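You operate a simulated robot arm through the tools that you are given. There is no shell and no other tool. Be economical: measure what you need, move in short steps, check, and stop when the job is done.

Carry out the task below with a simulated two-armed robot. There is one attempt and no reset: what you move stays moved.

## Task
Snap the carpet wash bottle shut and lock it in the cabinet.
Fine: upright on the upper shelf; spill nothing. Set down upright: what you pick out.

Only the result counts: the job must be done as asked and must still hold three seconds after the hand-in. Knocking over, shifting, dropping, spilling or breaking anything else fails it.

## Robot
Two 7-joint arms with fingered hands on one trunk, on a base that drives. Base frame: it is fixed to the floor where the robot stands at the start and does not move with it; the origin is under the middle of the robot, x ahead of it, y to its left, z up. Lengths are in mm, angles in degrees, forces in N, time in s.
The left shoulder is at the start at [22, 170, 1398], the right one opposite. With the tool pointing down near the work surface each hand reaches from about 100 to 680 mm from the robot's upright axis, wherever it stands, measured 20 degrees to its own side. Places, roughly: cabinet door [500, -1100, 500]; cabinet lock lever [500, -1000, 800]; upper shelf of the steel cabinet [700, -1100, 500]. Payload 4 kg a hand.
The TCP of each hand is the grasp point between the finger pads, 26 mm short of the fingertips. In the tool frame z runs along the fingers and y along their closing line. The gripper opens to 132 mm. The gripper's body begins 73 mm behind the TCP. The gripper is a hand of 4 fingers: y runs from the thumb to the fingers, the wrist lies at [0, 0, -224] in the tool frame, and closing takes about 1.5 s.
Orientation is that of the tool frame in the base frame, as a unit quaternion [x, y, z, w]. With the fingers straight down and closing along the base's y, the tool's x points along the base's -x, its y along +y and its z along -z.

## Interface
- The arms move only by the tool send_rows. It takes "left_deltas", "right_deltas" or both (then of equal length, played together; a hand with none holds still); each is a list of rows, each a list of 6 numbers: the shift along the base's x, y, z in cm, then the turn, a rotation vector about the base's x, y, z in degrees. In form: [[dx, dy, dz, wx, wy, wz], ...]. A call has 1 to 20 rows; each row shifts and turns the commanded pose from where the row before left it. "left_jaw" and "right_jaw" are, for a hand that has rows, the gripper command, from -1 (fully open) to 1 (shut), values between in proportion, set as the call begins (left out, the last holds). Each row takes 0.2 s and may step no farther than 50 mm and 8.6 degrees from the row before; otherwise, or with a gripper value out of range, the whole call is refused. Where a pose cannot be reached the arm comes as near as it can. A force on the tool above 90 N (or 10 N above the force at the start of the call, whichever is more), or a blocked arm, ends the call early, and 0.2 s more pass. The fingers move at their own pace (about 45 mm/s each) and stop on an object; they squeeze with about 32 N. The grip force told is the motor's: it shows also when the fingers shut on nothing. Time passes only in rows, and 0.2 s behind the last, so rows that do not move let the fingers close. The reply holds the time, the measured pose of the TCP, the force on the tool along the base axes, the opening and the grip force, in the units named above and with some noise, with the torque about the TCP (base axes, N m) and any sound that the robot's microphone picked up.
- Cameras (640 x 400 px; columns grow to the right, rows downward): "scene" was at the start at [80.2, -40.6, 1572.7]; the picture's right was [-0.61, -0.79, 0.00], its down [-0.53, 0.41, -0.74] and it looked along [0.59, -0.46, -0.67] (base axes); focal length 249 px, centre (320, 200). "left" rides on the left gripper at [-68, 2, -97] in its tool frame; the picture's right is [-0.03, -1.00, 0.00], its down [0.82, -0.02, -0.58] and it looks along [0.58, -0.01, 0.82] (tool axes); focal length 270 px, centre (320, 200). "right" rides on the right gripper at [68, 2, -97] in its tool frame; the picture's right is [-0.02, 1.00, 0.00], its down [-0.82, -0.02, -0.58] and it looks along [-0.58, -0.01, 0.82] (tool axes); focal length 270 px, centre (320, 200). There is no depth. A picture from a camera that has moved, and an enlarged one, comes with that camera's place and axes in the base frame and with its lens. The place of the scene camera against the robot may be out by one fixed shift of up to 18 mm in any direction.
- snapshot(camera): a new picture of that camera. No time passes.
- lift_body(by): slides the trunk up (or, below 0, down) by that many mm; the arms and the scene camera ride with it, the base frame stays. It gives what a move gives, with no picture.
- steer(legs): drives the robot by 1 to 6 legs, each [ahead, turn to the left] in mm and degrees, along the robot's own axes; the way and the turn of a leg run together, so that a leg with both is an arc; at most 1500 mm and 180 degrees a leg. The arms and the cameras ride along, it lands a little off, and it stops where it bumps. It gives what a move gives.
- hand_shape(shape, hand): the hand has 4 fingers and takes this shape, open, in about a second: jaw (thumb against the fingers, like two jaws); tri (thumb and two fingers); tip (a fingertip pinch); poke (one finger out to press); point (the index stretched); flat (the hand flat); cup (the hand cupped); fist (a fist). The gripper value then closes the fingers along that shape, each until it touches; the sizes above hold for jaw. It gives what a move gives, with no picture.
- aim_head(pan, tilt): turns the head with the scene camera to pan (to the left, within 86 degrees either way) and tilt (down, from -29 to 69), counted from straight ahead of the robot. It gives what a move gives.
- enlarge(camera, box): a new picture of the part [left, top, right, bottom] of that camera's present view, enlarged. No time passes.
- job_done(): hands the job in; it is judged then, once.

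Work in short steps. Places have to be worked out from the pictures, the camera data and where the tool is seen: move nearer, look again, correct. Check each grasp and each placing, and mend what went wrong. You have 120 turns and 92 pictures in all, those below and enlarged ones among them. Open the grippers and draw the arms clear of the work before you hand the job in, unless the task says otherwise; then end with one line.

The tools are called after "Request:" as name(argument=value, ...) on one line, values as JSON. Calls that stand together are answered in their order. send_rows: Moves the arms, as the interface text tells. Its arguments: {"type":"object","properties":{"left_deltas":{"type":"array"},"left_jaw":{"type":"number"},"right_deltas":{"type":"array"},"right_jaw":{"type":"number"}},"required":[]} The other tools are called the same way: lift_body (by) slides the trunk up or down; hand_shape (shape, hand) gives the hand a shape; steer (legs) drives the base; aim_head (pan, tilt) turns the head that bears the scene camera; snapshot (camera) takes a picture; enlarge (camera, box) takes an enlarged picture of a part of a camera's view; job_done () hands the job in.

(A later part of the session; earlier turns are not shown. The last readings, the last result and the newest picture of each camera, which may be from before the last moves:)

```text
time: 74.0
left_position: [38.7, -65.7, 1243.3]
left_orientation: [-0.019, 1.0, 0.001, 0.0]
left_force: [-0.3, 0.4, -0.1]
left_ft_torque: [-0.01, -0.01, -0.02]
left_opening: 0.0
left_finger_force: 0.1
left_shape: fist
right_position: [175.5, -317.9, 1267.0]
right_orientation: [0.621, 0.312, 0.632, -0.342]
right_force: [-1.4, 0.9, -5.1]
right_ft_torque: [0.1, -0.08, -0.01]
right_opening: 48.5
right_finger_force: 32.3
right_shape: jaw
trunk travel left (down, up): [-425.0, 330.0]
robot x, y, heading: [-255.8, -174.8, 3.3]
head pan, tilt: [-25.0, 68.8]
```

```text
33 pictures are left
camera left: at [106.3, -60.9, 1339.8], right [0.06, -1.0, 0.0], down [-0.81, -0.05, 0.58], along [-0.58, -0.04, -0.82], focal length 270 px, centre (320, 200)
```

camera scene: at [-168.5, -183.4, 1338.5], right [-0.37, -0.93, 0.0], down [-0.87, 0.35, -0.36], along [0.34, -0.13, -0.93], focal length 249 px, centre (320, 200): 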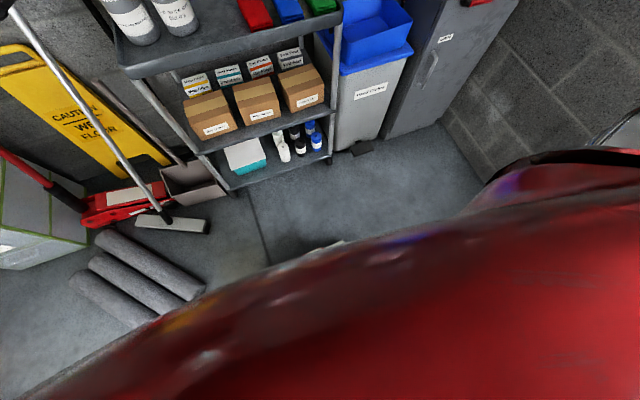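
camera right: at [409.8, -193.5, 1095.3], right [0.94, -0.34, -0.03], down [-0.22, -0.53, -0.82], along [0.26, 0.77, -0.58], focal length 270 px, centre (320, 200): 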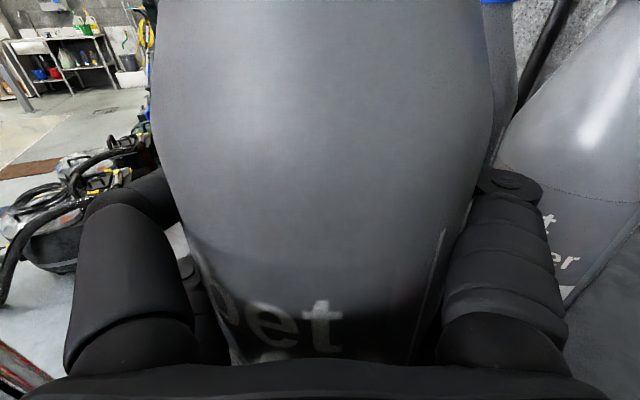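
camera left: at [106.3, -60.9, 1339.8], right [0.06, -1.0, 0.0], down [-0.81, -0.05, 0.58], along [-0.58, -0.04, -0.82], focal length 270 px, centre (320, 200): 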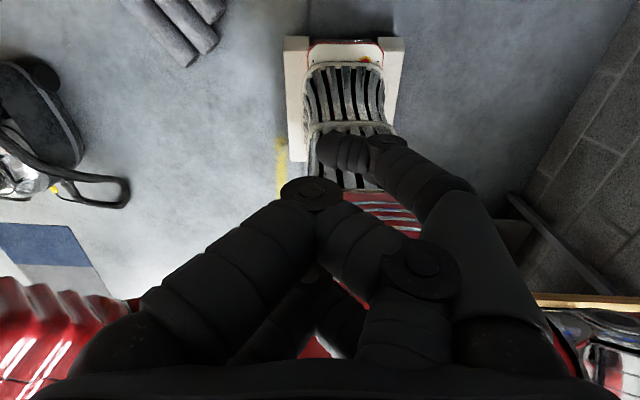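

The floor around the base looks clear. I'll test an arc (forward and right together) to see whether it turns freely when rolling.

Request:
steer(legs=[[60, -15]])

```text
time: 75.1
left_position: [91.2, -114.3, 1244.6]
left_orientation: [0.066, 0.998, 0.0, -0.001]
left_force: [0.4, 0.2, -0.4]
left_ft_torque: [-0.01, 0.01, 0.0]
left_opening: 0.0
left_finger_force: 0.0
left_shape: fist
right_position: [183.7, -388.9, 1266.3]
right_orientation: [0.647, 0.257, 0.658, -0.288]
right_force: [0.4, -1.3, -5.1]
right_ft_torque: [0.09, -0.15, 0.03]
right_opening: 48.5
right_finger_force: 32.2
right_shape: jaw
trunk travel left (down, up): [-425.0, 330.0]
robot x, y, heading: [-220.9, -172.5, -6.5]
head pan, tilt: [-25.0, 68.8]
stopped in leg 1: the robot was blocked; the commanded pose is now the measured one
```

I still need to see behind and to the right of the base. I'll open the left hand (its camera looks back and down) to clear the view.

Request:
hand_shape(hand="left", shape="jaw")

Request:
snapshot(camera="left")

```text
time: 76.0
left_position: [88.2, -114.8, 1244.1]
left_orientation: [0.066, 0.998, 0.0, 0.0]
left_force: [-1.0, 0.1, 0.0]
left_ft_torque: [0.01, 0.0, -0.02]
left_opening: 132.0
left_finger_force: 0.0
left_shape: jaw
right_position: [183.2, -387.8, 1267.1]
right_orientation: [0.646, 0.257, 0.659, -0.287]
right_force: [-0.3, -0.6, -5.4]
right_ft_torque: [0.1, -0.11, 0.0]
right_opening: 48.6
right_finger_force: 32.4
right_shape: jaw
trunk travel left (down, up): [-425.0, 330.0]
robot x, y, heading: [-217.4, -170.0, -6.8]
head pan, tilt: [-25.0, 68.8]
```

```text
32 pictures are left
camera left: at [156.5, -121.5, 1340.8], right [-0.11, -0.99, 0.0], down [-0.81, 0.09, 0.58], along [-0.57, 0.06, -0.82], focal length 270 px, centre (320, 200)
```

left: 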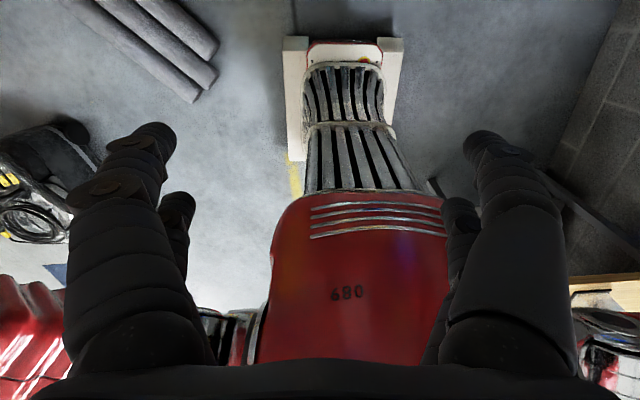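

Nothing touches the base in view either. An arc made 10° of progress, so I'll try further small arcs away from the bench side.

Request:
steer(legs=[[0, -30]])

```text
time: 77.1
left_position: [92.9, -146.8, 1245.2]
left_orientation: [0.122, 0.993, 0.001, 0.001]
left_force: [0.8, -0.8, -0.2]
left_ft_torque: [-0.01, 0.0, -0.01]
left_opening: 132.0
left_finger_force: 0.0
left_shape: jaw
right_position: [153.0, -430.9, 1266.5]
right_orientation: [0.66, 0.221, 0.673, -0.25]
right_force: [0.4, -0.6, -5.4]
right_ft_torque: [0.11, -0.09, -0.03]
right_opening: 48.5
right_finger_force: 32.3
right_shape: jaw
trunk travel left (down, up): [-425.0, 330.0]
robot x, y, heading: [-217.2, -160.8, -13.1]
head pan, tilt: [-25.0, 68.8]
stopped in leg 1: the robot was blocked; the commanded pose is now the measured one
```

Each right turn stalls after about 6°. I'll test a left turn to learn whether this is an obstacle or a general stall.

Request:
steer(legs=[[0, 20]])

```text
time: 78.2
left_position: [89.5, -108.2, 1246.1]
left_orientation: [0.058, 0.998, 0.0, 0.0]
left_force: [1.0, 0.4, 0.2]
left_ft_torque: [0.0, 0.02, 0.02]
left_opening: 131.9
left_finger_force: 0.0
left_shape: jaw
right_position: [185.2, -379.2, 1269.0]
right_orientation: [0.645, 0.263, 0.655, -0.293]
right_force: [-0.3, 1.0, -5.1]
right_ft_torque: [0.09, -0.11, 0.0]
right_opening: 48.7
right_finger_force: 31.5
right_shape: jaw
trunk travel left (down, up): [-425.0, 330.0]
robot x, y, heading: [-220.6, -172.1, -5.8]
head pan, tilt: [-25.0, 68.8]
stopped in leg 1: the robot was blocked; the commanded pose is now the measured one
```

It stalls both ways, so this is a turning-lag effect rather than an obstacle. I'll try several small turn legs in one call.

Request:
steer(legs=[[0, -4], [0, -4], [0, -4], [0, -4], [0, -4], [0, -4]])

```text
time: 79.3
left_position: [92.4, -131.1, 1247.5]
left_orientation: [0.094, 0.996, 0.001, 0.0]
left_force: [0.3, -0.6, -0.2]
left_ft_torque: [-0.01, 0.01, -0.03]
left_opening: 131.9
left_finger_force: 0.1
left_shape: jaw
right_position: [169.7, -410.1, 1267.3]
right_orientation: [0.654, 0.239, 0.664, -0.271]
right_force: [-0.1, -0.2, -6.0]
right_ft_torque: [0.07, -0.12, 0.02]
right_opening: 48.8
right_finger_force: 32.2
right_shape: jaw
trunk travel left (down, up): [-425.0, 330.0]
robot x, y, heading: [-215.3, -166.3, -10.2]
head pan, tilt: [-25.0, 68.8]
stopped in leg 2: the robot was blocked; the commanded pose is now the measured one
```

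The turns pivot about a point ahead of the base, as if something rubs. I'll roll forward 150 mm, which was free before, and retry a small turn there.

Request:
steer(legs=[[150, 0]])

Request:
steer(legs=[[0, -25]])

```text
time: 80.7
left_position: [242.2, -156.8, 1246.2]
left_orientation: [0.096, 0.995, 0.001, -0.001]
left_force: [0.1, -0.1, -0.2]
left_ft_torque: [0.03, 0.03, -0.02]
left_opening: 131.8
left_finger_force: 0.1
left_shape: jaw
right_position: [318.4, -434.8, 1267.4]
right_orientation: [0.655, 0.238, 0.665, -0.268]
right_force: [-0.2, 0.2, -5.8]
right_ft_torque: [0.07, -0.12, 0.04]
right_opening: 48.6
right_finger_force: 31.9
right_shape: jaw
trunk travel left (down, up): [-425.0, 330.0]
robot x, y, heading: [-72.4, -190.3, -10.2]
head pan, tilt: [-25.0, 68.8]
```

```text
time: 81.8
left_position: [242.1, -201.6, 1249.5]
left_orientation: [0.169, 0.986, 0.0, 0.001]
left_force: [0.4, 0.0, -0.8]
left_ft_torque: [0.03, -0.04, -0.01]
left_opening: 132.0
left_finger_force: 0.1
left_shape: jaw
right_position: [276.1, -487.4, 1270.0]
right_orientation: [0.67, 0.189, 0.684, -0.217]
right_force: [0.3, -1.0, -5.4]
right_ft_torque: [0.07, -0.11, -0.01]
right_opening: 48.3
right_finger_force: 31.8
right_shape: jaw
trunk travel left (down, up): [-425.0, 330.0]
robot x, y, heading: [-68.8, -182.7, -18.8]
head pan, tilt: [-25.0, 68.8]
stopped in leg 1: the robot was blocked; the commanded pose is now the measured one
```

Straight driving is free but turning stalls anywhere, and the left hand creeps upward each time. I suspect the folded, near-limit arm poses, so I'll move both arms to more relaxed poses before turning.

Request:
send_rows(left_deltas=[[2.28, 0.5, -3, 0, 0, 0], [2.28, 0.5, -3, 0, 0, 0], [2.28, 0.5, -3, 0, 0, 0], [2.28, 0.5, -3, 0, 0, 0], [2.28, 0.5, -3, 0, 0, 0]], right_deltas=[[0.47, -1.75, -2, 0, 0, -4], [0.47, -1.75, -2, 0, 0, -4], [0.47, -1.75, -2, 0, 0, -4], [0.47, -1.75, -2, 0, 0, -4], [0.47, -1.75, -2, 0, 0, -4]])

Request:
steer(legs=[[0, -25]])

```text
time: 83.0
left_position: [357.7, -174.8, 1095.6]
left_orientation: [0.17, 0.986, 0.0, 0.0]
left_force: [0.8, 0.0, 0.2]
left_ft_torque: [0.0, 0.0, 0.02]
left_opening: 131.9
left_finger_force: 0.1
left_shape: jaw
right_position: [292.9, -577.2, 1171.4]
right_orientation: [0.694, 0.071, 0.71, -0.096]
right_force: [0.0, -0.5, -6.1]
right_ft_torque: [0.01, -0.1, -0.01]
right_opening: 48.7
right_finger_force: 31.9
right_shape: jaw
right hand out of reach, approached as far as the arm can: row 5
trunk travel left (down, up): [-425.0, 330.0]
robot x, y, heading: [-68.4, -181.2, -18.7]
head pan, tilt: [-25.0, 68.8]
```

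```text
time: 84.7
left_position: [331.0, -330.8, 1097.3]
left_orientation: [0.351, 0.936, 0.001, 0.0]
left_force: [0.1, 0.5, 0.0]
left_ft_torque: [0.03, 0.0, -0.02]
left_opening: 132.1
left_finger_force: 0.1
left_shape: jaw
right_position: [121.9, -681.8, 1170.6]
right_orientation: [0.696, -0.062, 0.715, 0.038]
right_force: [0.4, -1.2, -4.6]
right_ft_torque: [-0.04, -0.17, 0.01]
right_opening: 48.5
right_finger_force: 32.0
right_shape: jaw
trunk travel left (down, up): [-425.0, 330.0]
robot x, y, heading: [-60.8, -167.9, -40.1]
head pan, tilt: [-25.0, 68.8]
stopped in leg 1: the robot was blocked; the commanded pose is now the measured one
```

Relaxing the arms helped: it turned 21°. The right arm was too folded. I'll carry the bottle further out to the right side, which unfolds the arm and keeps it short in the forward direction.

Request:
send_rows(right_deltas=[[-3.66, -0.94, 0, 0, 0, 0], [-3.66, -0.94, 0, 0, 0, 0], [-3.66, -0.94, 0, 0, 0, 0], [-3.66, -0.94, 0, 0, 0, 0], [-3.66, -0.94, 0, 0, 0, 0]])

Request:
steer(legs=[[0, -37]])

```text
time: 85.9
left_position: [331.6, -329.3, 1097.3]
left_orientation: [0.35, 0.937, 0.001, 0.001]
left_force: [0.0, 0.6, 1.4]
left_ft_torque: [0.01, -0.04, -0.03]
left_opening: 131.8
left_finger_force: 0.1
left_shape: jaw
right_position: [-60.6, -726.7, 1171.9]
right_orientation: [0.695, -0.061, 0.716, 0.038]
right_force: [0.6, 0.2, -5.9]
right_ft_torque: [-0.03, -0.09, 0.0]
right_opening: 48.3
right_finger_force: 31.7
right_shape: jaw
trunk travel left (down, up): [-425.0, 330.0]
robot x, y, heading: [-56.5, -170.9, -40.2]
head pan, tilt: [-25.0, 68.8]
```

```text
time: 88.2
left_position: [155.0, -537.1, 1097.2]
left_orientation: [0.632, 0.775, -0.001, 0.0]
left_force: [-1.2, -1.0, 0.1]
left_ft_torque: [0.03, 0.0, 0.0]
left_opening: 132.3
left_finger_force: 0.1
left_shape: jaw
right_position: [-398.0, -615.1, 1171.2]
right_orientation: [0.64, -0.279, 0.666, 0.263]
right_force: [-0.1, 0.2, -5.0]
right_ft_torque: [-0.12, -0.1, -0.02]
right_opening: 48.2
right_finger_force: 31.8
right_shape: jaw
trunk travel left (down, up): [-425.0, 330.0]
robot x, y, heading: [-25.4, -168.1, -76.9]
head pan, tilt: [-25.0, 68.8]
```

The turn completed. I'll turn a bit more, to about -95°, then drive forward to y≈-880.

Request:
steer(legs=[[0, -18]])

Request:
aim_head(pan=0, tilt=35)

Request:
snapshot(camera="scene")

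```text
time: 89.8
left_position: [28.8, -575.4, 1097.8]
left_orientation: [0.748, 0.664, -0.001, 0.0]
left_force: [0.6, 0.7, 0.3]
left_ft_torque: [0.02, 0.01, 0.02]
left_opening: 132.2
left_finger_force: 0.0
left_shape: jaw
right_position: [-521.2, -472.9, 1171.6]
right_orientation: [0.586, -0.379, 0.614, 0.368]
right_force: [0.5, 0.1, -5.7]
right_ft_torque: [-0.11, -0.08, -0.03]
right_opening: 47.9
right_finger_force: 32.1
right_shape: jaw
trunk travel left (down, up): [-425.0, 330.0]
robot x, y, heading: [-12.4, -162.6, -95.8]
head pan, tilt: [-25.0, 68.8]
```

```text
time: 90.8
left_position: [27.7, -572.9, 1097.8]
left_orientation: [0.747, 0.664, -0.001, 0.001]
left_force: [-1.1, 0.0, 0.0]
left_ft_torque: [-0.01, 0.0, 0.02]
left_opening: 131.7
left_finger_force: 0.2
left_shape: jaw
right_position: [-522.5, -472.9, 1172.0]
right_orientation: [0.586, -0.38, 0.614, 0.368]
right_force: [-1.0, 0.1, -5.4]
right_ft_torque: [-0.11, -0.08, 0.02]
right_opening: 47.7
right_finger_force: 31.7
right_shape: jaw
trunk travel left (down, up): [-425.0, 330.0]
robot x, y, heading: [-15.2, -165.8, -95.9]
head pan, tilt: [0.0, 35.0]
```

```text
31 pictures are left
camera scene: at [-24.5, -275.4, 1382.1], right [-0.99, 0.1, 0.0], down [0.06, 0.57, -0.82], along [-0.08, -0.81, -0.57], focal length 249 px, centre (320, 200)
```

scene: 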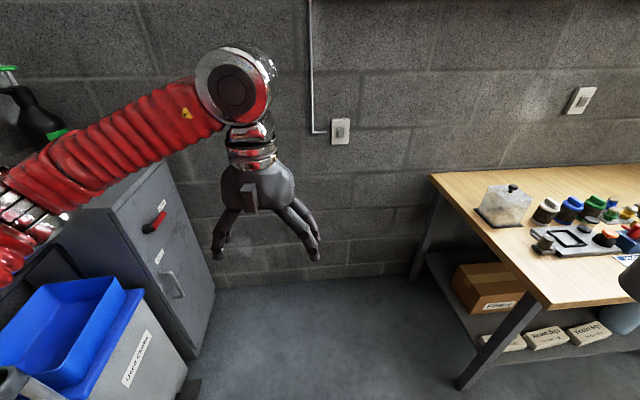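

The way ahead is clear. My left elbow sticks out over the cart and cabinet side, so I'll check it before driving.

Request:
aim_head(pan=75, tilt=35)

Request:
snapshot(camera="scene")

```text
time: 92.2
left_position: [28.2, -574.2, 1098.2]
left_orientation: [0.748, 0.664, 0.0, 0.001]
left_force: [0.0, -0.6, -0.5]
left_ft_torque: [-0.02, 0.02, 0.02]
left_opening: 132.0
left_finger_force: 0.0
left_shape: jaw
right_position: [-521.9, -474.6, 1172.2]
right_orientation: [0.586, -0.38, 0.613, 0.369]
right_force: [-0.6, 0.8, -4.9]
right_ft_torque: [-0.08, -0.08, 0.0]
right_opening: 47.7
right_finger_force: 32.1
right_shape: jaw
trunk travel left (down, up): [-425.0, 330.0]
robot x, y, heading: [-11.0, -164.1, -95.8]
head pan, tilt: [75.0, 35.0]
```

```text
30 pictures are left
camera scene: at [67.2, -219.0, 1382.2], right [-0.35, -0.94, 0.0], down [-0.54, 0.2, -0.82], along [0.77, -0.29, -0.57], focal length 249 px, centre (320, 200)
```

scene: 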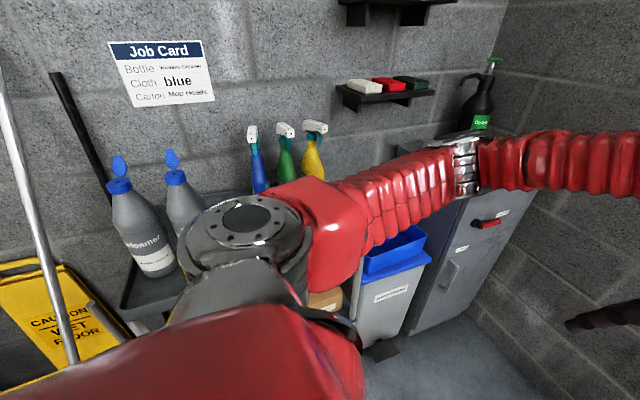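

The left elbow sits at about (350, -600, 1180), so I must stop before it reaches the far wall (y≈-1370). I'll drive 600 mm and then turn back toward the cabinet.

Request:
steer(legs=[[600, 0]])

Request:
steer(legs=[[0, 50]])

```text
time: 95.7
left_position: [-32.4, -1173.4, 1097.6]
left_orientation: [0.748, 0.664, 0.001, 0.001]
left_force: [-1.2, 0.5, -0.6]
left_ft_torque: [0.03, 0.01, 0.02]
left_opening: 132.2
left_finger_force: 0.1
left_shape: jaw
right_position: [-581.6, -1072.0, 1171.2]
right_orientation: [0.587, -0.379, 0.614, 0.368]
right_force: [0.7, 0.1, -5.3]
right_ft_torque: [-0.1, -0.06, 0.0]
right_opening: 47.7
right_finger_force: 31.9
right_shape: jaw
trunk travel left (down, up): [-425.0, 330.0]
robot x, y, heading: [-76.1, -765.6, -95.7]
head pan, tilt: [75.0, 35.0]
```

```text
time: 97.8
left_position: [177.2, -1078.0, 1101.5]
left_orientation: [0.536, 0.844, -0.001, 0.002]
left_force: [-0.4, 0.1, 0.6]
left_ft_torque: [-0.03, -0.06, 0.0]
left_opening: 132.0
left_finger_force: 0.1
left_shape: jaw
right_position: [-332.6, -1276.5, 1176.0]
right_orientation: [0.669, -0.19, 0.697, 0.175]
right_force: [-2.0, 34.0, 2.0]
right_ft_torque: [-0.77, 0.03, -0.69]
right_opening: 49.5
right_finger_force: 32.2
right_shape: jaw
trunk travel left (down, up): [-425.0, 330.0]
robot x, y, heading: [-88.6, -772.7, -63.5]
head pan, tilt: [75.0, 35.0]
stopped in leg 1: the force on the tool passed its limit at 110 N (the readings are from after the stop); the commanded pose is now the measured one
```

The right hand or bottle touched the far wall during the turn. I'll back straight away from it and then inspect the bottle.

Request:
steer(legs=[[-200, 0]])

Request:
aim_head(pan=-45, tilt=25)

Request:
snapshot(camera="scene")

```text
time: 99.4
left_position: [89.9, -907.0, 1100.7]
left_orientation: [0.536, 0.844, 0.0, 0.001]
left_force: [0.3, -0.1, 0.1]
left_ft_torque: [-0.01, 0.0, -0.05]
left_opening: 131.9
left_finger_force: 0.0
left_shape: jaw
right_position: [-420.8, -1108.4, 1172.5]
right_orientation: [0.671, -0.194, 0.694, 0.175]
right_force: [0.0, 0.8, -4.6]
right_ft_torque: [-0.1, -0.09, 0.0]
right_opening: 48.7
right_finger_force: 31.8
right_shape: jaw
trunk travel left (down, up): [-425.0, 330.0]
robot x, y, heading: [-178.9, -594.1, -63.5]
head pan, tilt: [75.0, 35.0]
```

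```text
time: 101.4
left_position: [92.8, -908.1, 1100.2]
left_orientation: [0.535, 0.845, -0.001, 0.001]
left_force: [0.2, -0.3, 0.1]
left_ft_torque: [0.01, 0.02, -0.01]
left_opening: 132.1
left_finger_force: 0.0
left_shape: jaw
right_position: [-421.3, -1109.8, 1171.8]
right_orientation: [0.671, -0.196, 0.693, 0.176]
right_force: [-0.7, -0.1, -5.6]
right_ft_torque: [-0.06, -0.11, 0.02]
right_opening: 48.7
right_finger_force: 31.7
right_shape: jaw
trunk travel left (down, up): [-425.0, 330.0]
robot x, y, heading: [-182.6, -595.8, -63.8]
head pan, tilt: [-45.0, 25.0]
```

```text
29 pictures are left
camera scene: at [-191.5, -698.9, 1397.9], right [-0.95, 0.32, 0.0], down [0.14, 0.4, -0.91], along [-0.29, -0.86, -0.42], focal length 249 px, centre (320, 200)
```

scene: 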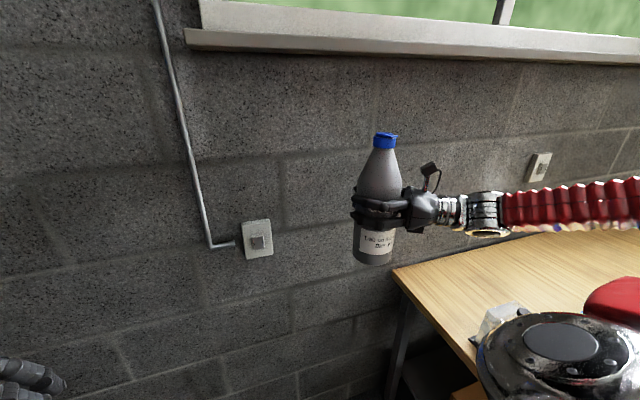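

The bottle is intact, upright, and its lid is shut. I'll continue turning to face the cabinet.

Request:
steer(legs=[[0, 64]])

Request:
aim_head(pan=-15, tilt=35)

Request:
snapshot(camera="scene")

```text
time: 104.5
left_position: [238.6, -527.4, 1100.3]
left_orientation: [0.055, 0.998, 0.0, 0.001]
left_force: [-1.0, -0.7, -0.1]
left_ft_torque: [-0.06, -0.03, 0.0]
left_opening: 131.8
left_finger_force: 0.0
left_shape: jaw
right_position: [140.5, -1069.8, 1172.3]
right_orientation: [0.682, 0.157, 0.69, -0.184]
right_force: [-1.4, 0.7, -4.9]
right_ft_torque: [0.02, -0.06, -0.04]
right_opening: 47.3
right_finger_force: 31.6
right_shape: jaw
trunk travel left (down, up): [-425.0, 330.0]
robot x, y, heading: [-179.6, -638.9, -3.6]
head pan, tilt: [-45.0, 25.0]
stopped in leg 1: the robot was blocked; the commanded pose is now the measured one
```

```text
time: 105.5
left_position: [237.0, -530.3, 1101.0]
left_orientation: [0.056, 0.998, 0.0, 0.001]
left_force: [0.2, -0.1, -0.7]
left_ft_torque: [0.0, 0.01, 0.01]
left_opening: 131.8
left_finger_force: 0.1
left_shape: jaw
right_position: [141.0, -1073.5, 1171.3]
right_orientation: [0.682, 0.156, 0.69, -0.185]
right_force: [0.0, 0.0, -5.4]
right_ft_torque: [0.07, -0.1, 0.02]
right_opening: 47.3
right_finger_force: 31.8
right_shape: jaw
trunk travel left (down, up): [-425.0, 330.0]
robot x, y, heading: [-179.1, -638.3, -3.6]
head pan, tilt: [-15.0, 35.0]
```

```text
28 pictures are left
camera scene: at [-60.3, -660.1, 1382.2], right [-0.32, -0.95, 0.0], down [-0.54, 0.19, -0.82], along [0.77, -0.27, -0.57], focal length 249 px, centre (320, 200)
```

scene: 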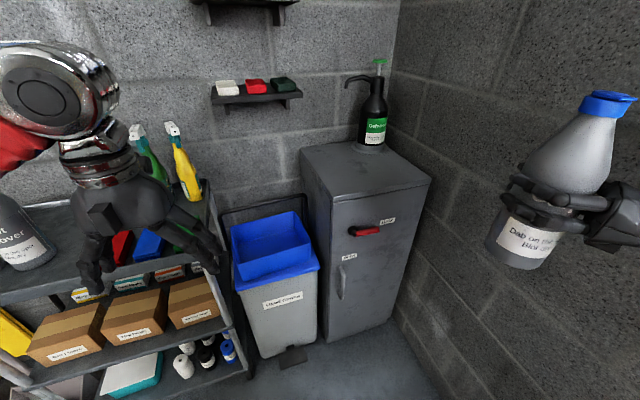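

I'm now facing the cabinet: front at x≈505, y from -895 to -1240, lever at (≈485, -985…-1060, 805), and handle at (480, -940, 580). The bottle stays in the right hand, and I'll raise it and bring it slightly in so it stays above the door and off the wall, while lowering the trunk for the left arm.

Request:
send_rows(right_deltas=[[1.87, 1.08, 3, 0, 0, 0], [1.87, 1.08, 3, 0, 0, 0], [1.87, 1.08, 3, 0, 0, 0], [1.87, 1.08, 3, 0, 0, 0], [1.87, 1.08, 3, 0, 0, 0]])

Request:
lift_body(by=-150)

Request:
steer(legs=[[0, -27]])

```text
time: 106.7
left_position: [238.9, -530.4, 1100.4]
left_orientation: [0.056, 0.998, 0.0, -0.001]
left_force: [-0.4, 0.2, 0.4]
left_ft_torque: [0.03, -0.01, 0.0]
left_opening: 132.3
left_finger_force: 0.1
left_shape: jaw
right_position: [235.6, -1018.1, 1321.8]
right_orientation: [0.683, 0.155, 0.69, -0.185]
right_force: [0.3, 0.6, -4.7]
right_ft_torque: [0.07, -0.11, 0.04]
right_opening: 47.2
right_finger_force: 32.1
right_shape: jaw
trunk travel left (down, up): [-425.0, 330.0]
robot x, y, heading: [-178.4, -641.9, -4.0]
head pan, tilt: [-15.0, 35.0]
```

```text
time: 108.4
left_position: [237.6, -529.6, 951.8]
left_orientation: [0.056, 0.998, 0.0, 0.001]
left_force: [-0.9, 0.5, 0.7]
left_ft_torque: [0.01, -0.05, 0.03]
left_opening: 132.0
left_finger_force: 0.1
left_shape: jaw
right_position: [234.2, -1017.4, 1171.6]
right_orientation: [0.682, 0.157, 0.69, -0.185]
right_force: [0.1, 0.1, -4.8]
right_ft_torque: [0.04, -0.11, 0.05]
right_opening: 47.1
right_finger_force: 31.6
right_shape: jaw
trunk travel left (down, up): [-275.0, 480.0]
robot x, y, heading: [-175.7, -640.6, -3.9]
head pan, tilt: [-15.0, 35.0]
```

```text
time: 110.3
left_position: [240.5, -731.5, 950.3]
left_orientation: [0.288, 0.958, 0.0, 0.001]
left_force: [0.3, 0.0, 0.3]
left_ft_torque: [0.01, 0.02, -0.05]
left_opening: 132.0
left_finger_force: 0.1
left_shape: jaw
right_position: [15.5, -1164.9, 1170.5]
right_orientation: [0.7, -0.008, 0.714, -0.018]
right_force: [-0.5, 0.0, -4.7]
right_ft_torque: [0.02, -0.13, 0.01]
right_opening: 47.2
right_finger_force: 31.9
right_shape: jaw
trunk travel left (down, up): [-275.0, 480.0]
robot x, y, heading: [-165.1, -613.6, -31.1]
head pan, tilt: [-15.0, 35.0]
```

The turn completed. I'll drive forward 160 mm, then turn back to face +x.

Request:
steer(legs=[[160, 0]])

Request:
steer(legs=[[0, 28]])

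Request:
aim_head(pan=-30, tilt=35)

Request:
snapshot(camera="scene")

```text
time: 111.7
left_position: [377.7, -814.1, 949.6]
left_orientation: [0.287, 0.958, 0.0, 0.0]
left_force: [0.0, -0.9, -0.2]
left_ft_torque: [0.01, 0.02, -0.04]
left_opening: 132.2
left_finger_force: 0.1
left_shape: jaw
right_position: [152.2, -1247.5, 1171.5]
right_orientation: [0.7, -0.008, 0.714, -0.018]
right_force: [-0.3, 0.4, -4.9]
right_ft_torque: [-0.01, -0.15, 0.04]
right_opening: 47.2
right_finger_force: 32.1
right_shape: jaw
trunk travel left (down, up): [-275.0, 480.0]
robot x, y, heading: [-30.2, -697.5, -31.1]
head pan, tilt: [-15.0, 35.0]
```

```text
time: 113.7
left_position: [383.9, -604.7, 951.7]
left_orientation: [0.041, 0.999, -0.001, 0.0]
left_force: [0.3, 0.6, -0.3]
left_ft_torque: [-0.01, 0.0, 0.01]
left_opening: 132.0
left_finger_force: 0.0
left_shape: jaw
right_position: [395.2, -1092.3, 1171.8]
right_orientation: [0.681, 0.164, 0.687, -0.195]
right_force: [-0.3, -0.2, -4.7]
right_ft_torque: [0.09, -0.16, 0.01]
right_opening: 47.2
right_finger_force: 31.8
right_shape: jaw
trunk travel left (down, up): [-275.0, 480.0]
robot x, y, heading: [-29.4, -728.1, -2.7]
head pan, tilt: [-15.0, 35.0]
```

```text
time: 114.5
left_position: [382.4, -604.3, 953.6]
left_orientation: [0.043, 0.999, -0.001, 0.0]
left_force: [0.0, 0.1, 0.5]
left_ft_torque: [0.02, 0.03, -0.02]
left_opening: 132.1
left_finger_force: 0.1
left_shape: jaw
right_position: [394.0, -1094.1, 1172.3]
right_orientation: [0.681, 0.164, 0.687, -0.193]
right_force: [-0.2, -0.5, -5.5]
right_ft_torque: [0.03, -0.17, 0.03]
right_opening: 47.0
right_finger_force: 32.3
right_shape: jaw
trunk travel left (down, up): [-275.0, 480.0]
robot x, y, heading: [-32.1, -726.8, -2.8]
head pan, tilt: [-30.0, 35.0]
```

```text
27 pictures are left
camera scene: at [121.9, -767.2, 1229.5], right [-0.54, -0.84, 0.0], down [-0.48, 0.31, -0.82], along [0.69, -0.44, -0.57], focal length 249 px, centre (320, 200)
```

scene: 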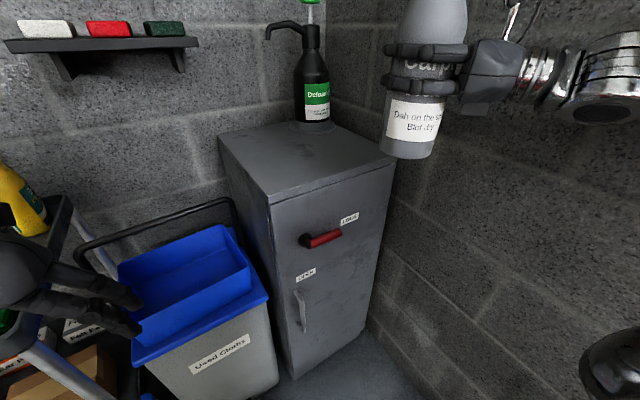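

The lever pivot is at ≈(500, -966, 818), its tip at ≈(475, -1050, 815), and the OPEN label is straight below the pivot, so the lever must swing from right to down. I'll point the left hand forward with the jaw closed and bring it toward the lever.

Request:
send_rows(left_deltas=[[0, -1.8, -0.75, 0, -8.2, 0.45], [0, -1.8, -0.75, 0, -8.2, 0.45], [0, -1.8, -0.75, 0, -8.2, 0.45], [0, -1.8, -0.75, 0, -8.2, 0.45], [0, -1.8, -0.75, 0, -8.2, 0.45], [0, -1.8, -0.75, 0, -8.2, 0.45], [0, -1.8, -0.75, 0, -8.2, 0.45], [0, -1.8, -0.75, 0, -8.2, 0.45], [0, -1.8, -0.75, 0, -8.2, 0.45], [0, -1.8, -0.75, 0, -8.2, 0.45], [0, -1.8, -0.75, 0, -8.2, 0.45]], left_jaw=1)

Request:
send_rows(left_deltas=[[0, -4, 0, 0, 0, 0], [0, -4, 0, 0, 0, 0], [0, -4, 0, 0, 0, 0], [0, -4, 0, 0, 0, 0], [0, -4, 0, 0, 0, 0], [0, -3, 0, 0, 0, 0]])

Request:
snapshot(camera="left")

Request:
snapshot(camera="scene")

```text
time: 117.1
left_position: [461.2, -761.1, 916.0]
left_orientation: [-0.056, 0.707, 0.039, 0.704]
left_force: [0.3, 0.1, -0.3]
left_ft_torque: [0.0, -0.03, 0.04]
left_opening: 0.0
left_finger_force: 32.1
left_shape: jaw
left hand out of reach, approached as far as the arm can: row 10, 11
right_position: [392.5, -1091.3, 1172.0]
right_orientation: [0.681, 0.165, 0.686, -0.195]
right_force: [0.7, -0.2, -5.4]
right_ft_torque: [0.07, -0.09, 0.01]
right_opening: 47.1
right_finger_force: 31.9
right_shape: jaw
trunk travel left (down, up): [-275.0, 480.0]
robot x, y, heading: [-28.9, -723.7, -2.4]
head pan, tilt: [-30.0, 35.0]
stopped in row 11 (left hand): the arm was blocked; the commanded pose is now the measured one
```

```text
time: 118.5
left_position: [503.4, -925.2, 929.6]
left_orientation: [-0.06, 0.704, 0.047, 0.706]
left_force: [-52.0, 39.5, -2.9]
left_ft_torque: [-0.35, 0.2, 1.15]
left_opening: 0.0
left_finger_force: 32.1
left_shape: jaw
left hand out of reach, approached as far as the arm can: row 3, 4, 5, 6
right_position: [386.6, -1089.7, 1176.0]
right_orientation: [0.679, 0.166, 0.689, -0.193]
right_force: [0.6, 0.3, -5.4]
right_ft_torque: [0.06, -0.09, 0.02]
right_opening: 46.8
right_finger_force: 32.3
right_shape: jaw
trunk travel left (down, up): [-275.0, 480.0]
robot x, y, heading: [-33.6, -727.2, -2.6]
head pan, tilt: [-30.0, 35.0]
```

```text
26 pictures are left
camera left: at [406.4, -937.7, 996.2], right [0.15, -0.99, 0.05], down [-0.57, -0.12, -0.82], along [0.81, 0.1, -0.58], focal length 270 px, centre (320, 200)
```

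left: 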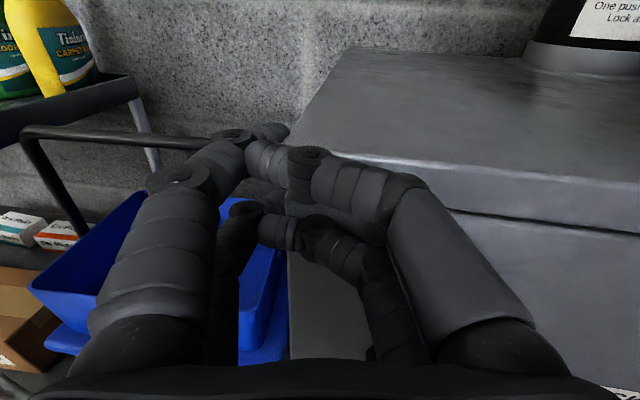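

```text
25 pictures are left
camera scene: at [115.4, -763.7, 1230.5], right [-0.54, -0.84, 0.0], down [-0.48, 0.31, -0.82], along [0.69, -0.44, -0.57], focal length 249 px, centre (320, 200)
```

scene: 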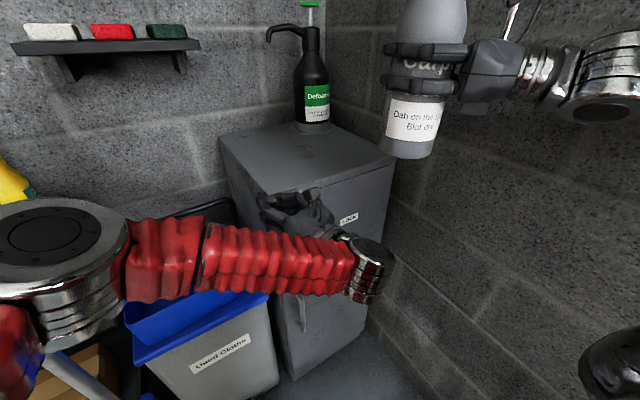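

The left arm is too folded this close and is pressing on the cabinet's corner. I'll back the robot straight off by 150 mm.

Request:
steer(legs=[[-150, 0]])

Request:
snapshot(camera="scene")

```text
time: 119.8
left_position: [357.2, -925.8, 929.9]
left_orientation: [-0.056, 0.705, 0.039, 0.705]
left_force: [-0.4, 0.0, 0.6]
left_ft_torque: [-0.02, 0.01, -0.02]
left_opening: 0.1
left_finger_force: 31.9
left_shape: jaw
right_position: [238.5, -1086.3, 1174.0]
right_orientation: [0.68, 0.164, 0.688, -0.192]
right_force: [-0.9, 0.4, -4.5]
right_ft_torque: [0.05, -0.08, -0.03]
right_opening: 46.8
right_finger_force: 32.2
right_shape: jaw
trunk travel left (down, up): [-275.0, 480.0]
robot x, y, heading: [-176.7, -717.5, -2.9]
head pan, tilt: [-30.0, 35.0]
```

```text
24 pictures are left
camera scene: at [-30.4, -760.0, 1229.9], right [-0.55, -0.84, 0.0], down [-0.48, 0.31, -0.82], along [0.69, -0.45, -0.57], focal length 249 px, centre (320, 200)
```

scene: 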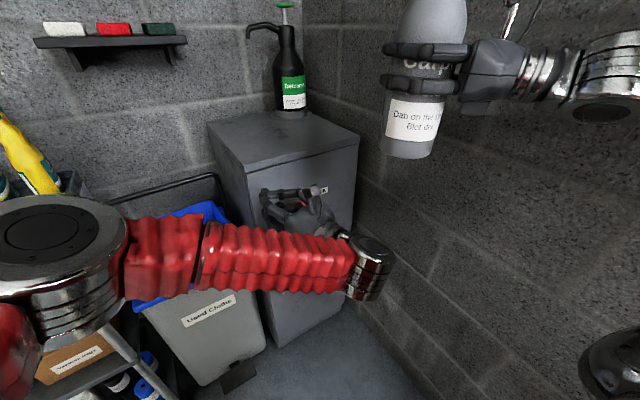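

Everything looks undisturbed. I'll move the left fingertips to just above the lever's free end.

Request:
send_rows(left_deltas=[[0, -3.5, 0, 0, 0, 0], [0, -3.5, 0, 0, 0, 0], [0, -3.4, -1, 0, 0, 0], [3.3, 0, -1, 0, 0, 0], [3.3, 0, -1, 0, 0, 0], [3.3, 0, -1, 0, 0, 0]])

Request:
snapshot(camera="left")

```text
time: 121.2
left_position: [473.4, -926.3, 911.7]
left_orientation: [-0.061, 0.706, 0.043, 0.704]
left_force: [0.3, -0.5, 0.4]
left_ft_torque: [-0.02, 0.01, -0.01]
left_opening: 0.0
left_finger_force: 31.8
left_shape: jaw
left hand out of reach, approached as far as the arm can: row 1, 2, 3, 6
right_position: [240.6, -1087.9, 1172.3]
right_orientation: [0.681, 0.163, 0.688, -0.193]
right_force: [-0.2, 0.8, -5.6]
right_ft_torque: [0.07, -0.12, 0.01]
right_opening: 46.7
right_finger_force: 32.6
right_shape: jaw
trunk travel left (down, up): [-275.0, 480.0]
robot x, y, heading: [-180.8, -720.0, -2.8]
head pan, tilt: [-30.0, 35.0]
```

```text
23 pictures are left
camera left: at [376.9, -937.2, 978.5], right [0.14, -0.99, 0.05], down [-0.57, -0.12, -0.81], along [0.81, 0.09, -0.58], focal length 270 px, centre (320, 200)
```

left: 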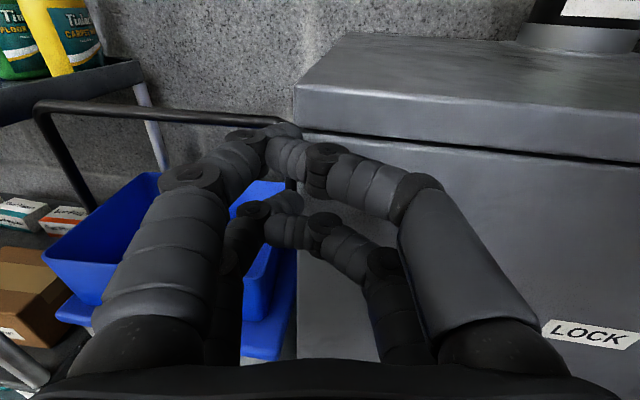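

The left arm can't reach that far across, while the right arm is ideally placed. I'll park the left arm and set the bottle upright on the empty front part of the cabinet top for now, so the right hand can open the door.

Request:
send_rows(left_deltas=[[-4, 0, 0, 0, 0, 0], [-4, 0, 0, 0, 0, 0], [-4, 0, 0, 0, 0, 0], [-2, 4, 0, 0, 0, 0], [0, 4.5, 0, 0, 0, 0], [0, 4.5, 0, 0, 0, 0], [0, 4.5, 0, 0, 0, 0], [0, 4.5, 0, 0, 0, 0], [0, 4.5, 0, 0, 0, 0], [0, 4.5, 0, 0, 0, 0]])

Request:
send_rows(right_deltas=[[3.5, 1, 0, 0, 0, 0], [3.5, 1, 0, 0, 0, 0], [3.5, 1, 0, 0, 0, 0], [3.5, 1, 0, 0, 0, 0], [3.5, 1, 0, 0, 0, 0], [3.5, 1, 0, 0, 0, 0], [3.5, 1, 0, 0, 0, 0], [3.5, 1, 0, 0, 0, 0], [3.5, 1, 0, 0, 0, 0], [3.5, 1, 0, 0, 0, 0]])

Request:
snapshot(camera="scene")

```text
time: 123.5
left_position: [335.4, -615.8, 913.9]
left_orientation: [-0.058, 0.706, 0.04, 0.705]
left_force: [-0.3, 0.3, -0.1]
left_ft_torque: [-0.03, -0.02, -0.03]
left_opening: 0.0
left_finger_force: 31.9
left_shape: jaw
left hand out of reach, approached as far as the arm can: row 3, 4
right_position: [239.5, -1086.5, 1172.5]
right_orientation: [0.681, 0.164, 0.687, -0.193]
right_force: [0.0, 0.6, -4.8]
right_ft_torque: [0.04, -0.11, 0.02]
right_opening: 46.9
right_finger_force: 32.2
right_shape: jaw
trunk travel left (down, up): [-275.0, 480.0]
robot x, y, heading: [-179.3, -716.3, -2.9]
head pan, tilt: [-30.0, 35.0]
```

```text
time: 124.4
left_position: [299.2, -618.8, 917.6]
left_orientation: [-0.056, 0.72, 0.028, 0.691]
left_force: [0.0, 0.1, 0.2]
left_ft_torque: [0.0, 0.01, 0.09]
left_opening: 0.0
left_finger_force: 32.6
left_shape: jaw
right_position: [313.3, -1042.2, 1190.2]
right_orientation: [0.679, 0.157, 0.699, -0.159]
right_force: [0.2, -0.1, -3.9]
right_ft_torque: [0.01, -0.07, 0.07]
right_opening: 47.0
right_finger_force: 31.8
right_shape: jaw
trunk travel left (down, up): [-275.0, 480.0]
robot x, y, heading: [-225.3, -719.7, -10.2]
head pan, tilt: [-30.0, 35.0]
stopped in row 4 (right hand): the arm was blocked; the commanded pose is now the measured one
```

```text
22 pictures are left
camera scene: at [-69.4, -716.5, 1236.1], right [-0.64, -0.77, 0.05], down [-0.45, 0.32, -0.83], along [0.62, -0.56, -0.55], focal length 249 px, centre (320, 200)
```

scene: 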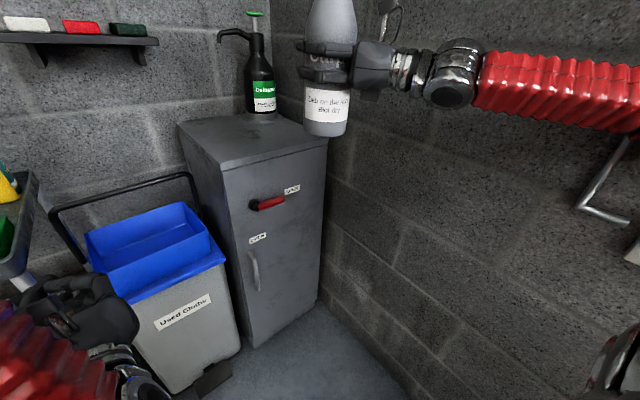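

My right elbow met the side wall as the arm extended and pushed the robot back a little. I'll retract the right hand to unload it.

Request:
send_rows(right_deltas=[[-3, 0, -0.5, 0, 0, 0], [-3, 0, -0.5, 0, 0, 0]])

Request:
steer(legs=[[0, 12]])

Request:
aim_head(pan=-75, tilt=15)

Request:
snapshot(camera="scene")

```text
time: 125.0
left_position: [286.7, -663.8, 927.0]
left_orientation: [-0.038, 0.716, 0.033, 0.696]
left_force: [-0.9, -0.6, -0.2]
left_ft_torque: [0.01, -0.03, 0.05]
left_opening: 0.2
left_finger_force: 31.9
left_shape: jaw
right_position: [233.5, -1043.8, 1222.6]
right_orientation: [0.742, 0.246, 0.623, -0.01]
right_force: [0.2, -0.3, -7.3]
right_ft_torque: [0.1, -0.19, 0.13]
right_opening: 46.9
right_finger_force: 31.4
right_shape: jaw
trunk travel left (down, up): [-275.0, 480.0]
robot x, y, heading: [-221.2, -725.0, -9.3]
head pan, tilt: [-30.0, 35.0]
stopped in row 2 (right hand): the arm was blocked; the commanded pose is now the measured one
```

```text
time: 125.8
left_position: [284.4, -736.0, 916.5]
left_orientation: [-0.044, 0.727, 0.092, 0.679]
left_force: [1.5, 0.4, 0.3]
left_ft_torque: [0.0, -0.01, -0.08]
left_opening: 0.1
left_finger_force: 31.9
left_shape: jaw
right_position: [216.1, -1163.3, 1173.2]
right_orientation: [0.746, 0.169, 0.637, -0.095]
right_force: [0.7, -0.7, -3.9]
right_ft_torque: [0.03, -0.07, 0.04]
right_opening: 46.6
right_finger_force: 31.6
right_shape: jaw
trunk travel left (down, up): [-275.0, 480.0]
robot x, y, heading: [-224.5, -723.1, -8.8]
head pan, tilt: [-30.0, 35.0]
stopped in leg 1: the robot was blocked; the commanded pose is now the measured one
```

```text
time: 126.9
left_position: [275.7, -741.6, 924.0]
left_orientation: [-0.036, 0.72, 0.082, 0.688]
left_force: [0.1, 0.4, -0.6]
left_ft_torque: [-0.02, 0.0, 0.01]
left_opening: 0.0
left_finger_force: 32.2
left_shape: jaw
right_position: [214.5, -1159.0, 1176.8]
right_orientation: [0.742, 0.17, 0.641, -0.092]
right_force: [0.6, 0.0, -6.1]
right_ft_torque: [0.04, -0.12, -0.03]
right_opening: 46.8
right_finger_force: 31.9
right_shape: jaw
trunk travel left (down, up): [-275.0, 480.0]
robot x, y, heading: [-225.5, -724.9, -9.2]
head pan, tilt: [-75.0, 15.0]
```

```text
21 pictures are left
camera scene: at [-130.0, -722.9, 1275.3], right [-0.99, -0.1, 0.02], down [-0.03, 0.18, -0.98], along [0.1, -0.98, -0.19], focal length 249 px, centre (320, 200)
```

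scene: 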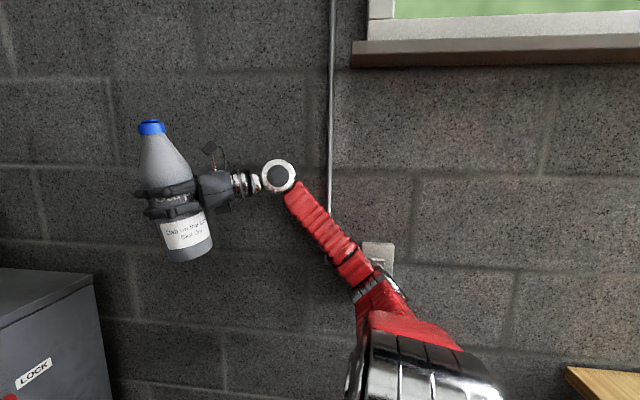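

The arm's elbow is at the wall and the bottle leans about 10°; the lid is shut, so nothing spills. I'll pull the hand away from the wall toward +y and straighten it.

Request:
send_rows(right_deltas=[[1.5, 2.5, 0, 1.92, -1.72, 0], [1.5, 2.5, 0, 1.92, -1.72, 0], [1.5, 2.5, 0, 1.92, -1.72, 0], [1.5, 2.5, 0, 1.92, -1.72, 0]])

```text
time: 127.2
left_position: [291.5, -761.6, 927.6]
left_orientation: [-0.065, 0.722, 0.117, 0.679]
left_force: [2.1, 2.5, -0.9]
left_ft_torque: [-0.02, -0.12, -0.2]
left_opening: 0.0
left_finger_force: 31.9
left_shape: jaw
right_position: [198.8, -1194.5, 1150.9]
right_orientation: [0.724, 0.167, 0.659, -0.117]
right_force: [0.6, 1.3, -4.9]
right_ft_torque: [0.05, -0.09, 0.02]
right_opening: 46.4
right_finger_force: 31.9
right_shape: jaw
trunk travel left (down, up): [-275.0, 480.0]
robot x, y, heading: [-226.5, -719.9, -9.1]
head pan, tilt: [-75.0, 15.0]
stopped in row 1 (left hand): the arm was blocked; the commanded pose is now the measured one
```

Now the left arm reports being blocked, so I need to see what it is touching.

Request:
aim_head(pan=25, tilt=45)

Request:
snapshot(camera="scene")

```text
time: 129.0
left_position: [284.3, -763.0, 927.0]
left_orientation: [-0.051, 0.719, 0.109, 0.685]
left_force: [0.1, 0.3, -0.4]
left_ft_torque: [0.01, -0.02, 0.0]
left_opening: 0.0
left_finger_force: 32.0
left_shape: jaw
right_position: [207.1, -1197.1, 1146.4]
right_orientation: [0.729, 0.153, 0.656, -0.121]
right_force: [-0.2, 0.5, -5.7]
right_ft_torque: [0.07, -0.12, 0.04]
right_opening: 46.3
right_finger_force: 31.8
right_shape: jaw
trunk travel left (down, up): [-275.0, 480.0]
robot x, y, heading: [-225.3, -722.2, -9.2]
head pan, tilt: [25.0, 45.0]
```

```text
20 pictures are left
camera scene: at [-69.0, -627.7, 1218.5], right [0.27, -0.96, 0.06], down [-0.68, -0.24, -0.69], along [0.68, 0.15, -0.72], focal length 249 px, centre (320, 200)
```

scene: 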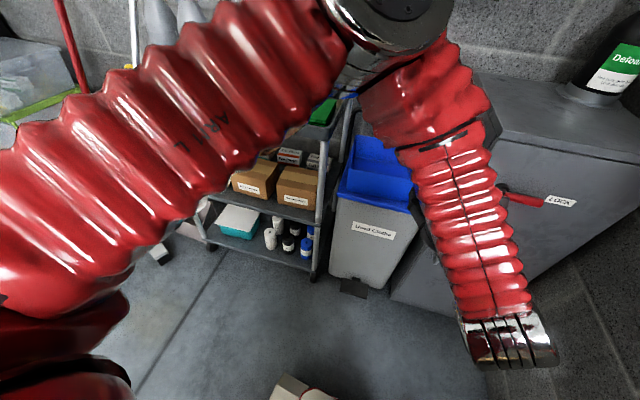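

I see no contact on the left; the body is leaning because the right elbow is wedged against the wall. I'll try moving the right hand forward and away again.

Request:
send_rows(right_deltas=[[2, 1, 0, 1, -1, 0], [2, 1, 0, 1, -1, 0], [2, 1, 0, 1, -1, 0]])

Request:
steer(legs=[[-60, 0]])

```text
time: 129.6
left_position: [303.5, -773.1, 932.4]
left_orientation: [-0.079, 0.723, 0.135, 0.673]
left_force: [1.6, 1.2, 2.4]
left_ft_torque: [-0.06, 0.12, -0.01]
left_opening: 0.0
left_finger_force: 31.9
left_shape: jaw
right_position: [223.8, -1185.2, 1141.7]
right_orientation: [0.7, 0.174, 0.679, -0.137]
right_force: [-0.7, -0.3, -6.1]
right_ft_torque: [0.08, -0.09, -0.04]
right_opening: 46.1
right_finger_force: 32.0
right_shape: jaw
trunk travel left (down, up): [-275.0, 480.0]
robot x, y, heading: [-227.5, -723.8, -10.1]
head pan, tilt: [25.0, 45.0]
stopped in row 3 (right hand): the arm was blocked; the commanded pose is now the measured one
```

```text
time: 130.4
left_position: [311.1, -785.4, 922.1]
left_orientation: [-0.098, 0.724, 0.168, 0.661]
left_force: [-0.6, 1.4, -0.7]
left_ft_torque: [0.02, 0.01, -0.11]
left_opening: 0.2
left_finger_force: 31.9
left_shape: jaw
right_position: [199.7, -1164.5, 1128.0]
right_orientation: [0.675, 0.239, 0.683, -0.144]
right_force: [0.5, -0.9, -5.6]
right_ft_torque: [0.09, -0.1, 0.05]
right_opening: 46.2
right_finger_force: 31.5
right_shape: jaw
trunk travel left (down, up): [-275.0, 480.0]
robot x, y, heading: [-238.2, -718.5, -7.8]
head pan, tilt: [25.0, 45.0]
stopped in leg 1: the robot was blocked; the commanded pose is now the measured one
```

The left hand keeps drifting, so the folded left arm may be jammed against my own body. I'll extend it outward to the left and forward to unload it.

Request:
send_rows(left_deltas=[[2, 3, 0, 0, 0, 0], [2, 3, 0, 0, 0, 0], [1.5, 3, 0, 0, 0, 0], [1, 3, 0, 0, 0, 0]])

Request:
aim_head(pan=60, tilt=45)

Request:
snapshot(camera="scene")

```text
time: 131.4
left_position: [363.3, -669.5, 915.7]
left_orientation: [-0.083, 0.723, 0.163, 0.666]
left_force: [0.0, 0.3, -0.1]
left_ft_torque: [-0.01, -0.03, 0.02]
left_opening: 0.1
left_finger_force: 32.1
left_shape: jaw
right_position: [201.6, -1165.7, 1127.9]
right_orientation: [0.677, 0.231, 0.683, -0.146]
right_force: [0.4, 0.8, -4.5]
right_ft_torque: [0.09, -0.13, -0.01]
right_opening: 46.2
right_finger_force: 31.8
right_shape: jaw
trunk travel left (down, up): [-275.0, 480.0]
robot x, y, heading: [-238.4, -717.4, -7.5]
head pan, tilt: [25.0, 45.0]
```

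```text
time: 132.4
left_position: [363.8, -670.8, 916.6]
left_orientation: [-0.084, 0.722, 0.163, 0.667]
left_force: [0.9, -0.1, -0.7]
left_ft_torque: [-0.02, 0.03, -0.01]
left_opening: 0.0
left_finger_force: 32.0
left_shape: jaw
right_position: [199.9, -1166.3, 1127.1]
right_orientation: [0.678, 0.23, 0.683, -0.145]
right_force: [-0.6, 0.0, -5.4]
right_ft_torque: [0.08, -0.12, 0.0]
right_opening: 46.4
right_finger_force: 32.0
right_shape: jaw
trunk travel left (down, up): [-275.0, 480.0]
robot x, y, heading: [-236.4, -721.9, -7.3]
head pan, tilt: [60.0, 45.0]
```

```text
19 pictures are left
camera scene: at [-112.2, -617.6, 1213.8], right [0.8, -0.6, 0.02], down [-0.43, -0.59, -0.69], along [0.43, 0.54, -0.72], focal length 249 px, centre (320, 200)
```

scene: 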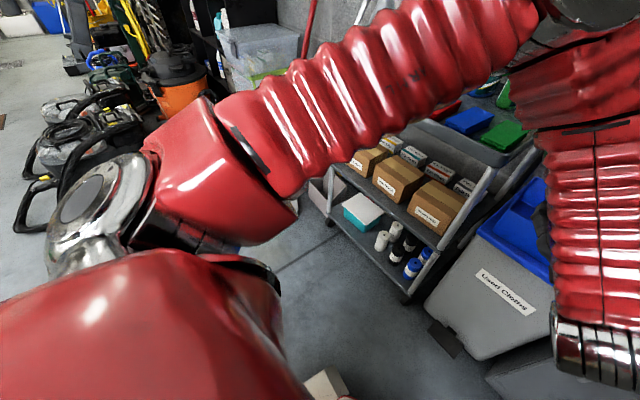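

Extending the left arm freed it, and the lean is gone. I'll level the bottle, raise the left hand clear of the cart, and turn left so I can step away from the wall.

Request:
send_rows(left_deltas=[[0, 0, 3, 0, 0, 0], [0, 0, 3, 0, 0, 0], [0, 0, 3, 0, 0, 0], [0, 0, 3, 0, 0, 0]], right_deltas=[[0.5, 1, 1, 1.62, 0.55, 0], [0.5, 1, 1, 1.62, 0.55, 0], [0.5, 1, 1, 1.62, 0.55, 0], [0.5, 1, 1, 1.62, 0.55, 0]])

Request:
steer(legs=[[0, 32]])

```text
time: 133.6
left_position: [344.3, -670.6, 1039.0]
left_orientation: [-0.081, 0.723, 0.163, 0.667]
left_force: [0.3, -0.3, -0.9]
left_ft_torque: [-0.02, 0.0, 0.0]
left_opening: 0.3
left_finger_force: 32.1
left_shape: jaw
right_position: [212.9, -1143.0, 1137.3]
right_orientation: [0.664, 0.128, 0.692, -0.252]
right_force: [-0.4, 0.4, -5.0]
right_ft_torque: [0.11, -0.13, 0.0]
right_opening: 46.0
right_finger_force: 31.9
right_shape: jaw
trunk travel left (down, up): [-275.0, 480.0]
robot x, y, heading: [-256.6, -724.0, -10.3]
head pan, tilt: [60.0, 45.0]
stopped in row 4 (left hand): the arm was blocked; the commanded pose is now the measured one
```

```text
time: 134.3
left_position: [346.1, -671.6, 1038.1]
left_orientation: [-0.08, 0.724, 0.162, 0.666]
left_force: [0.2, 0.1, 0.0]
left_ft_torque: [0.03, 0.02, -0.01]
left_opening: 0.2
left_finger_force: 32.4
left_shape: jaw
right_position: [213.9, -1140.3, 1136.7]
right_orientation: [0.666, 0.128, 0.69, -0.253]
right_force: [-0.3, -1.2, -4.9]
right_ft_torque: [0.06, -0.1, 0.04]
right_opening: 46.1
right_finger_force: 31.9
right_shape: jaw
trunk travel left (down, up): [-275.0, 480.0]
robot x, y, heading: [-256.9, -723.1, -10.8]
head pan, tilt: [60.0, 45.0]
stopped in leg 1: the robot was blocked; the commanded pose is now the measured one
```

It is still wedged on the right. I'll look at the right elbow.

Request:
aim_head(pan=-86, tilt=30)

Request:
snapshot(camera="scene")

```text
time: 136.6
left_position: [346.0, -671.5, 1035.7]
left_orientation: [-0.08, 0.724, 0.162, 0.666]
left_force: [-0.4, -0.6, 0.4]
left_ft_torque: [0.0, -0.03, 0.04]
left_opening: 0.1
left_finger_force: 32.0
left_shape: jaw
right_position: [213.7, -1142.3, 1134.8]
right_orientation: [0.666, 0.129, 0.69, -0.253]
right_force: [-0.1, 0.5, -5.9]
right_ft_torque: [0.01, -0.12, 0.0]
right_opening: 46.2
right_finger_force: 31.9
right_shape: jaw
trunk travel left (down, up): [-275.0, 480.0]
robot x, y, heading: [-260.4, -717.3, -10.9]
head pan, tilt: [-85.9, 30.0]
```

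```text
18 pictures are left
camera scene: at [-196.4, -783.7, 1240.1], right [-0.99, 0.11, 0.0], down [0.06, 0.47, -0.88], along [-0.1, -0.87, -0.48], focal length 249 px, centre (320, 200)
```

scene: 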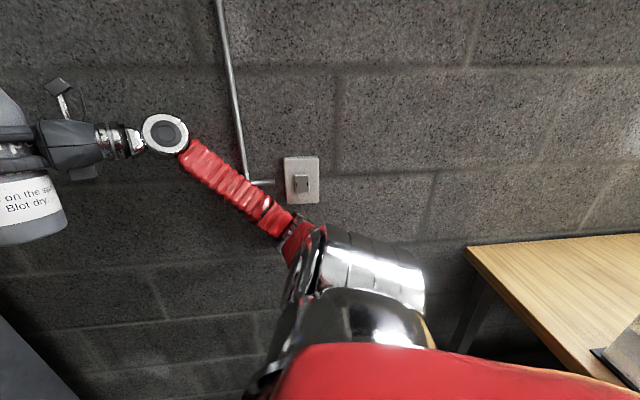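

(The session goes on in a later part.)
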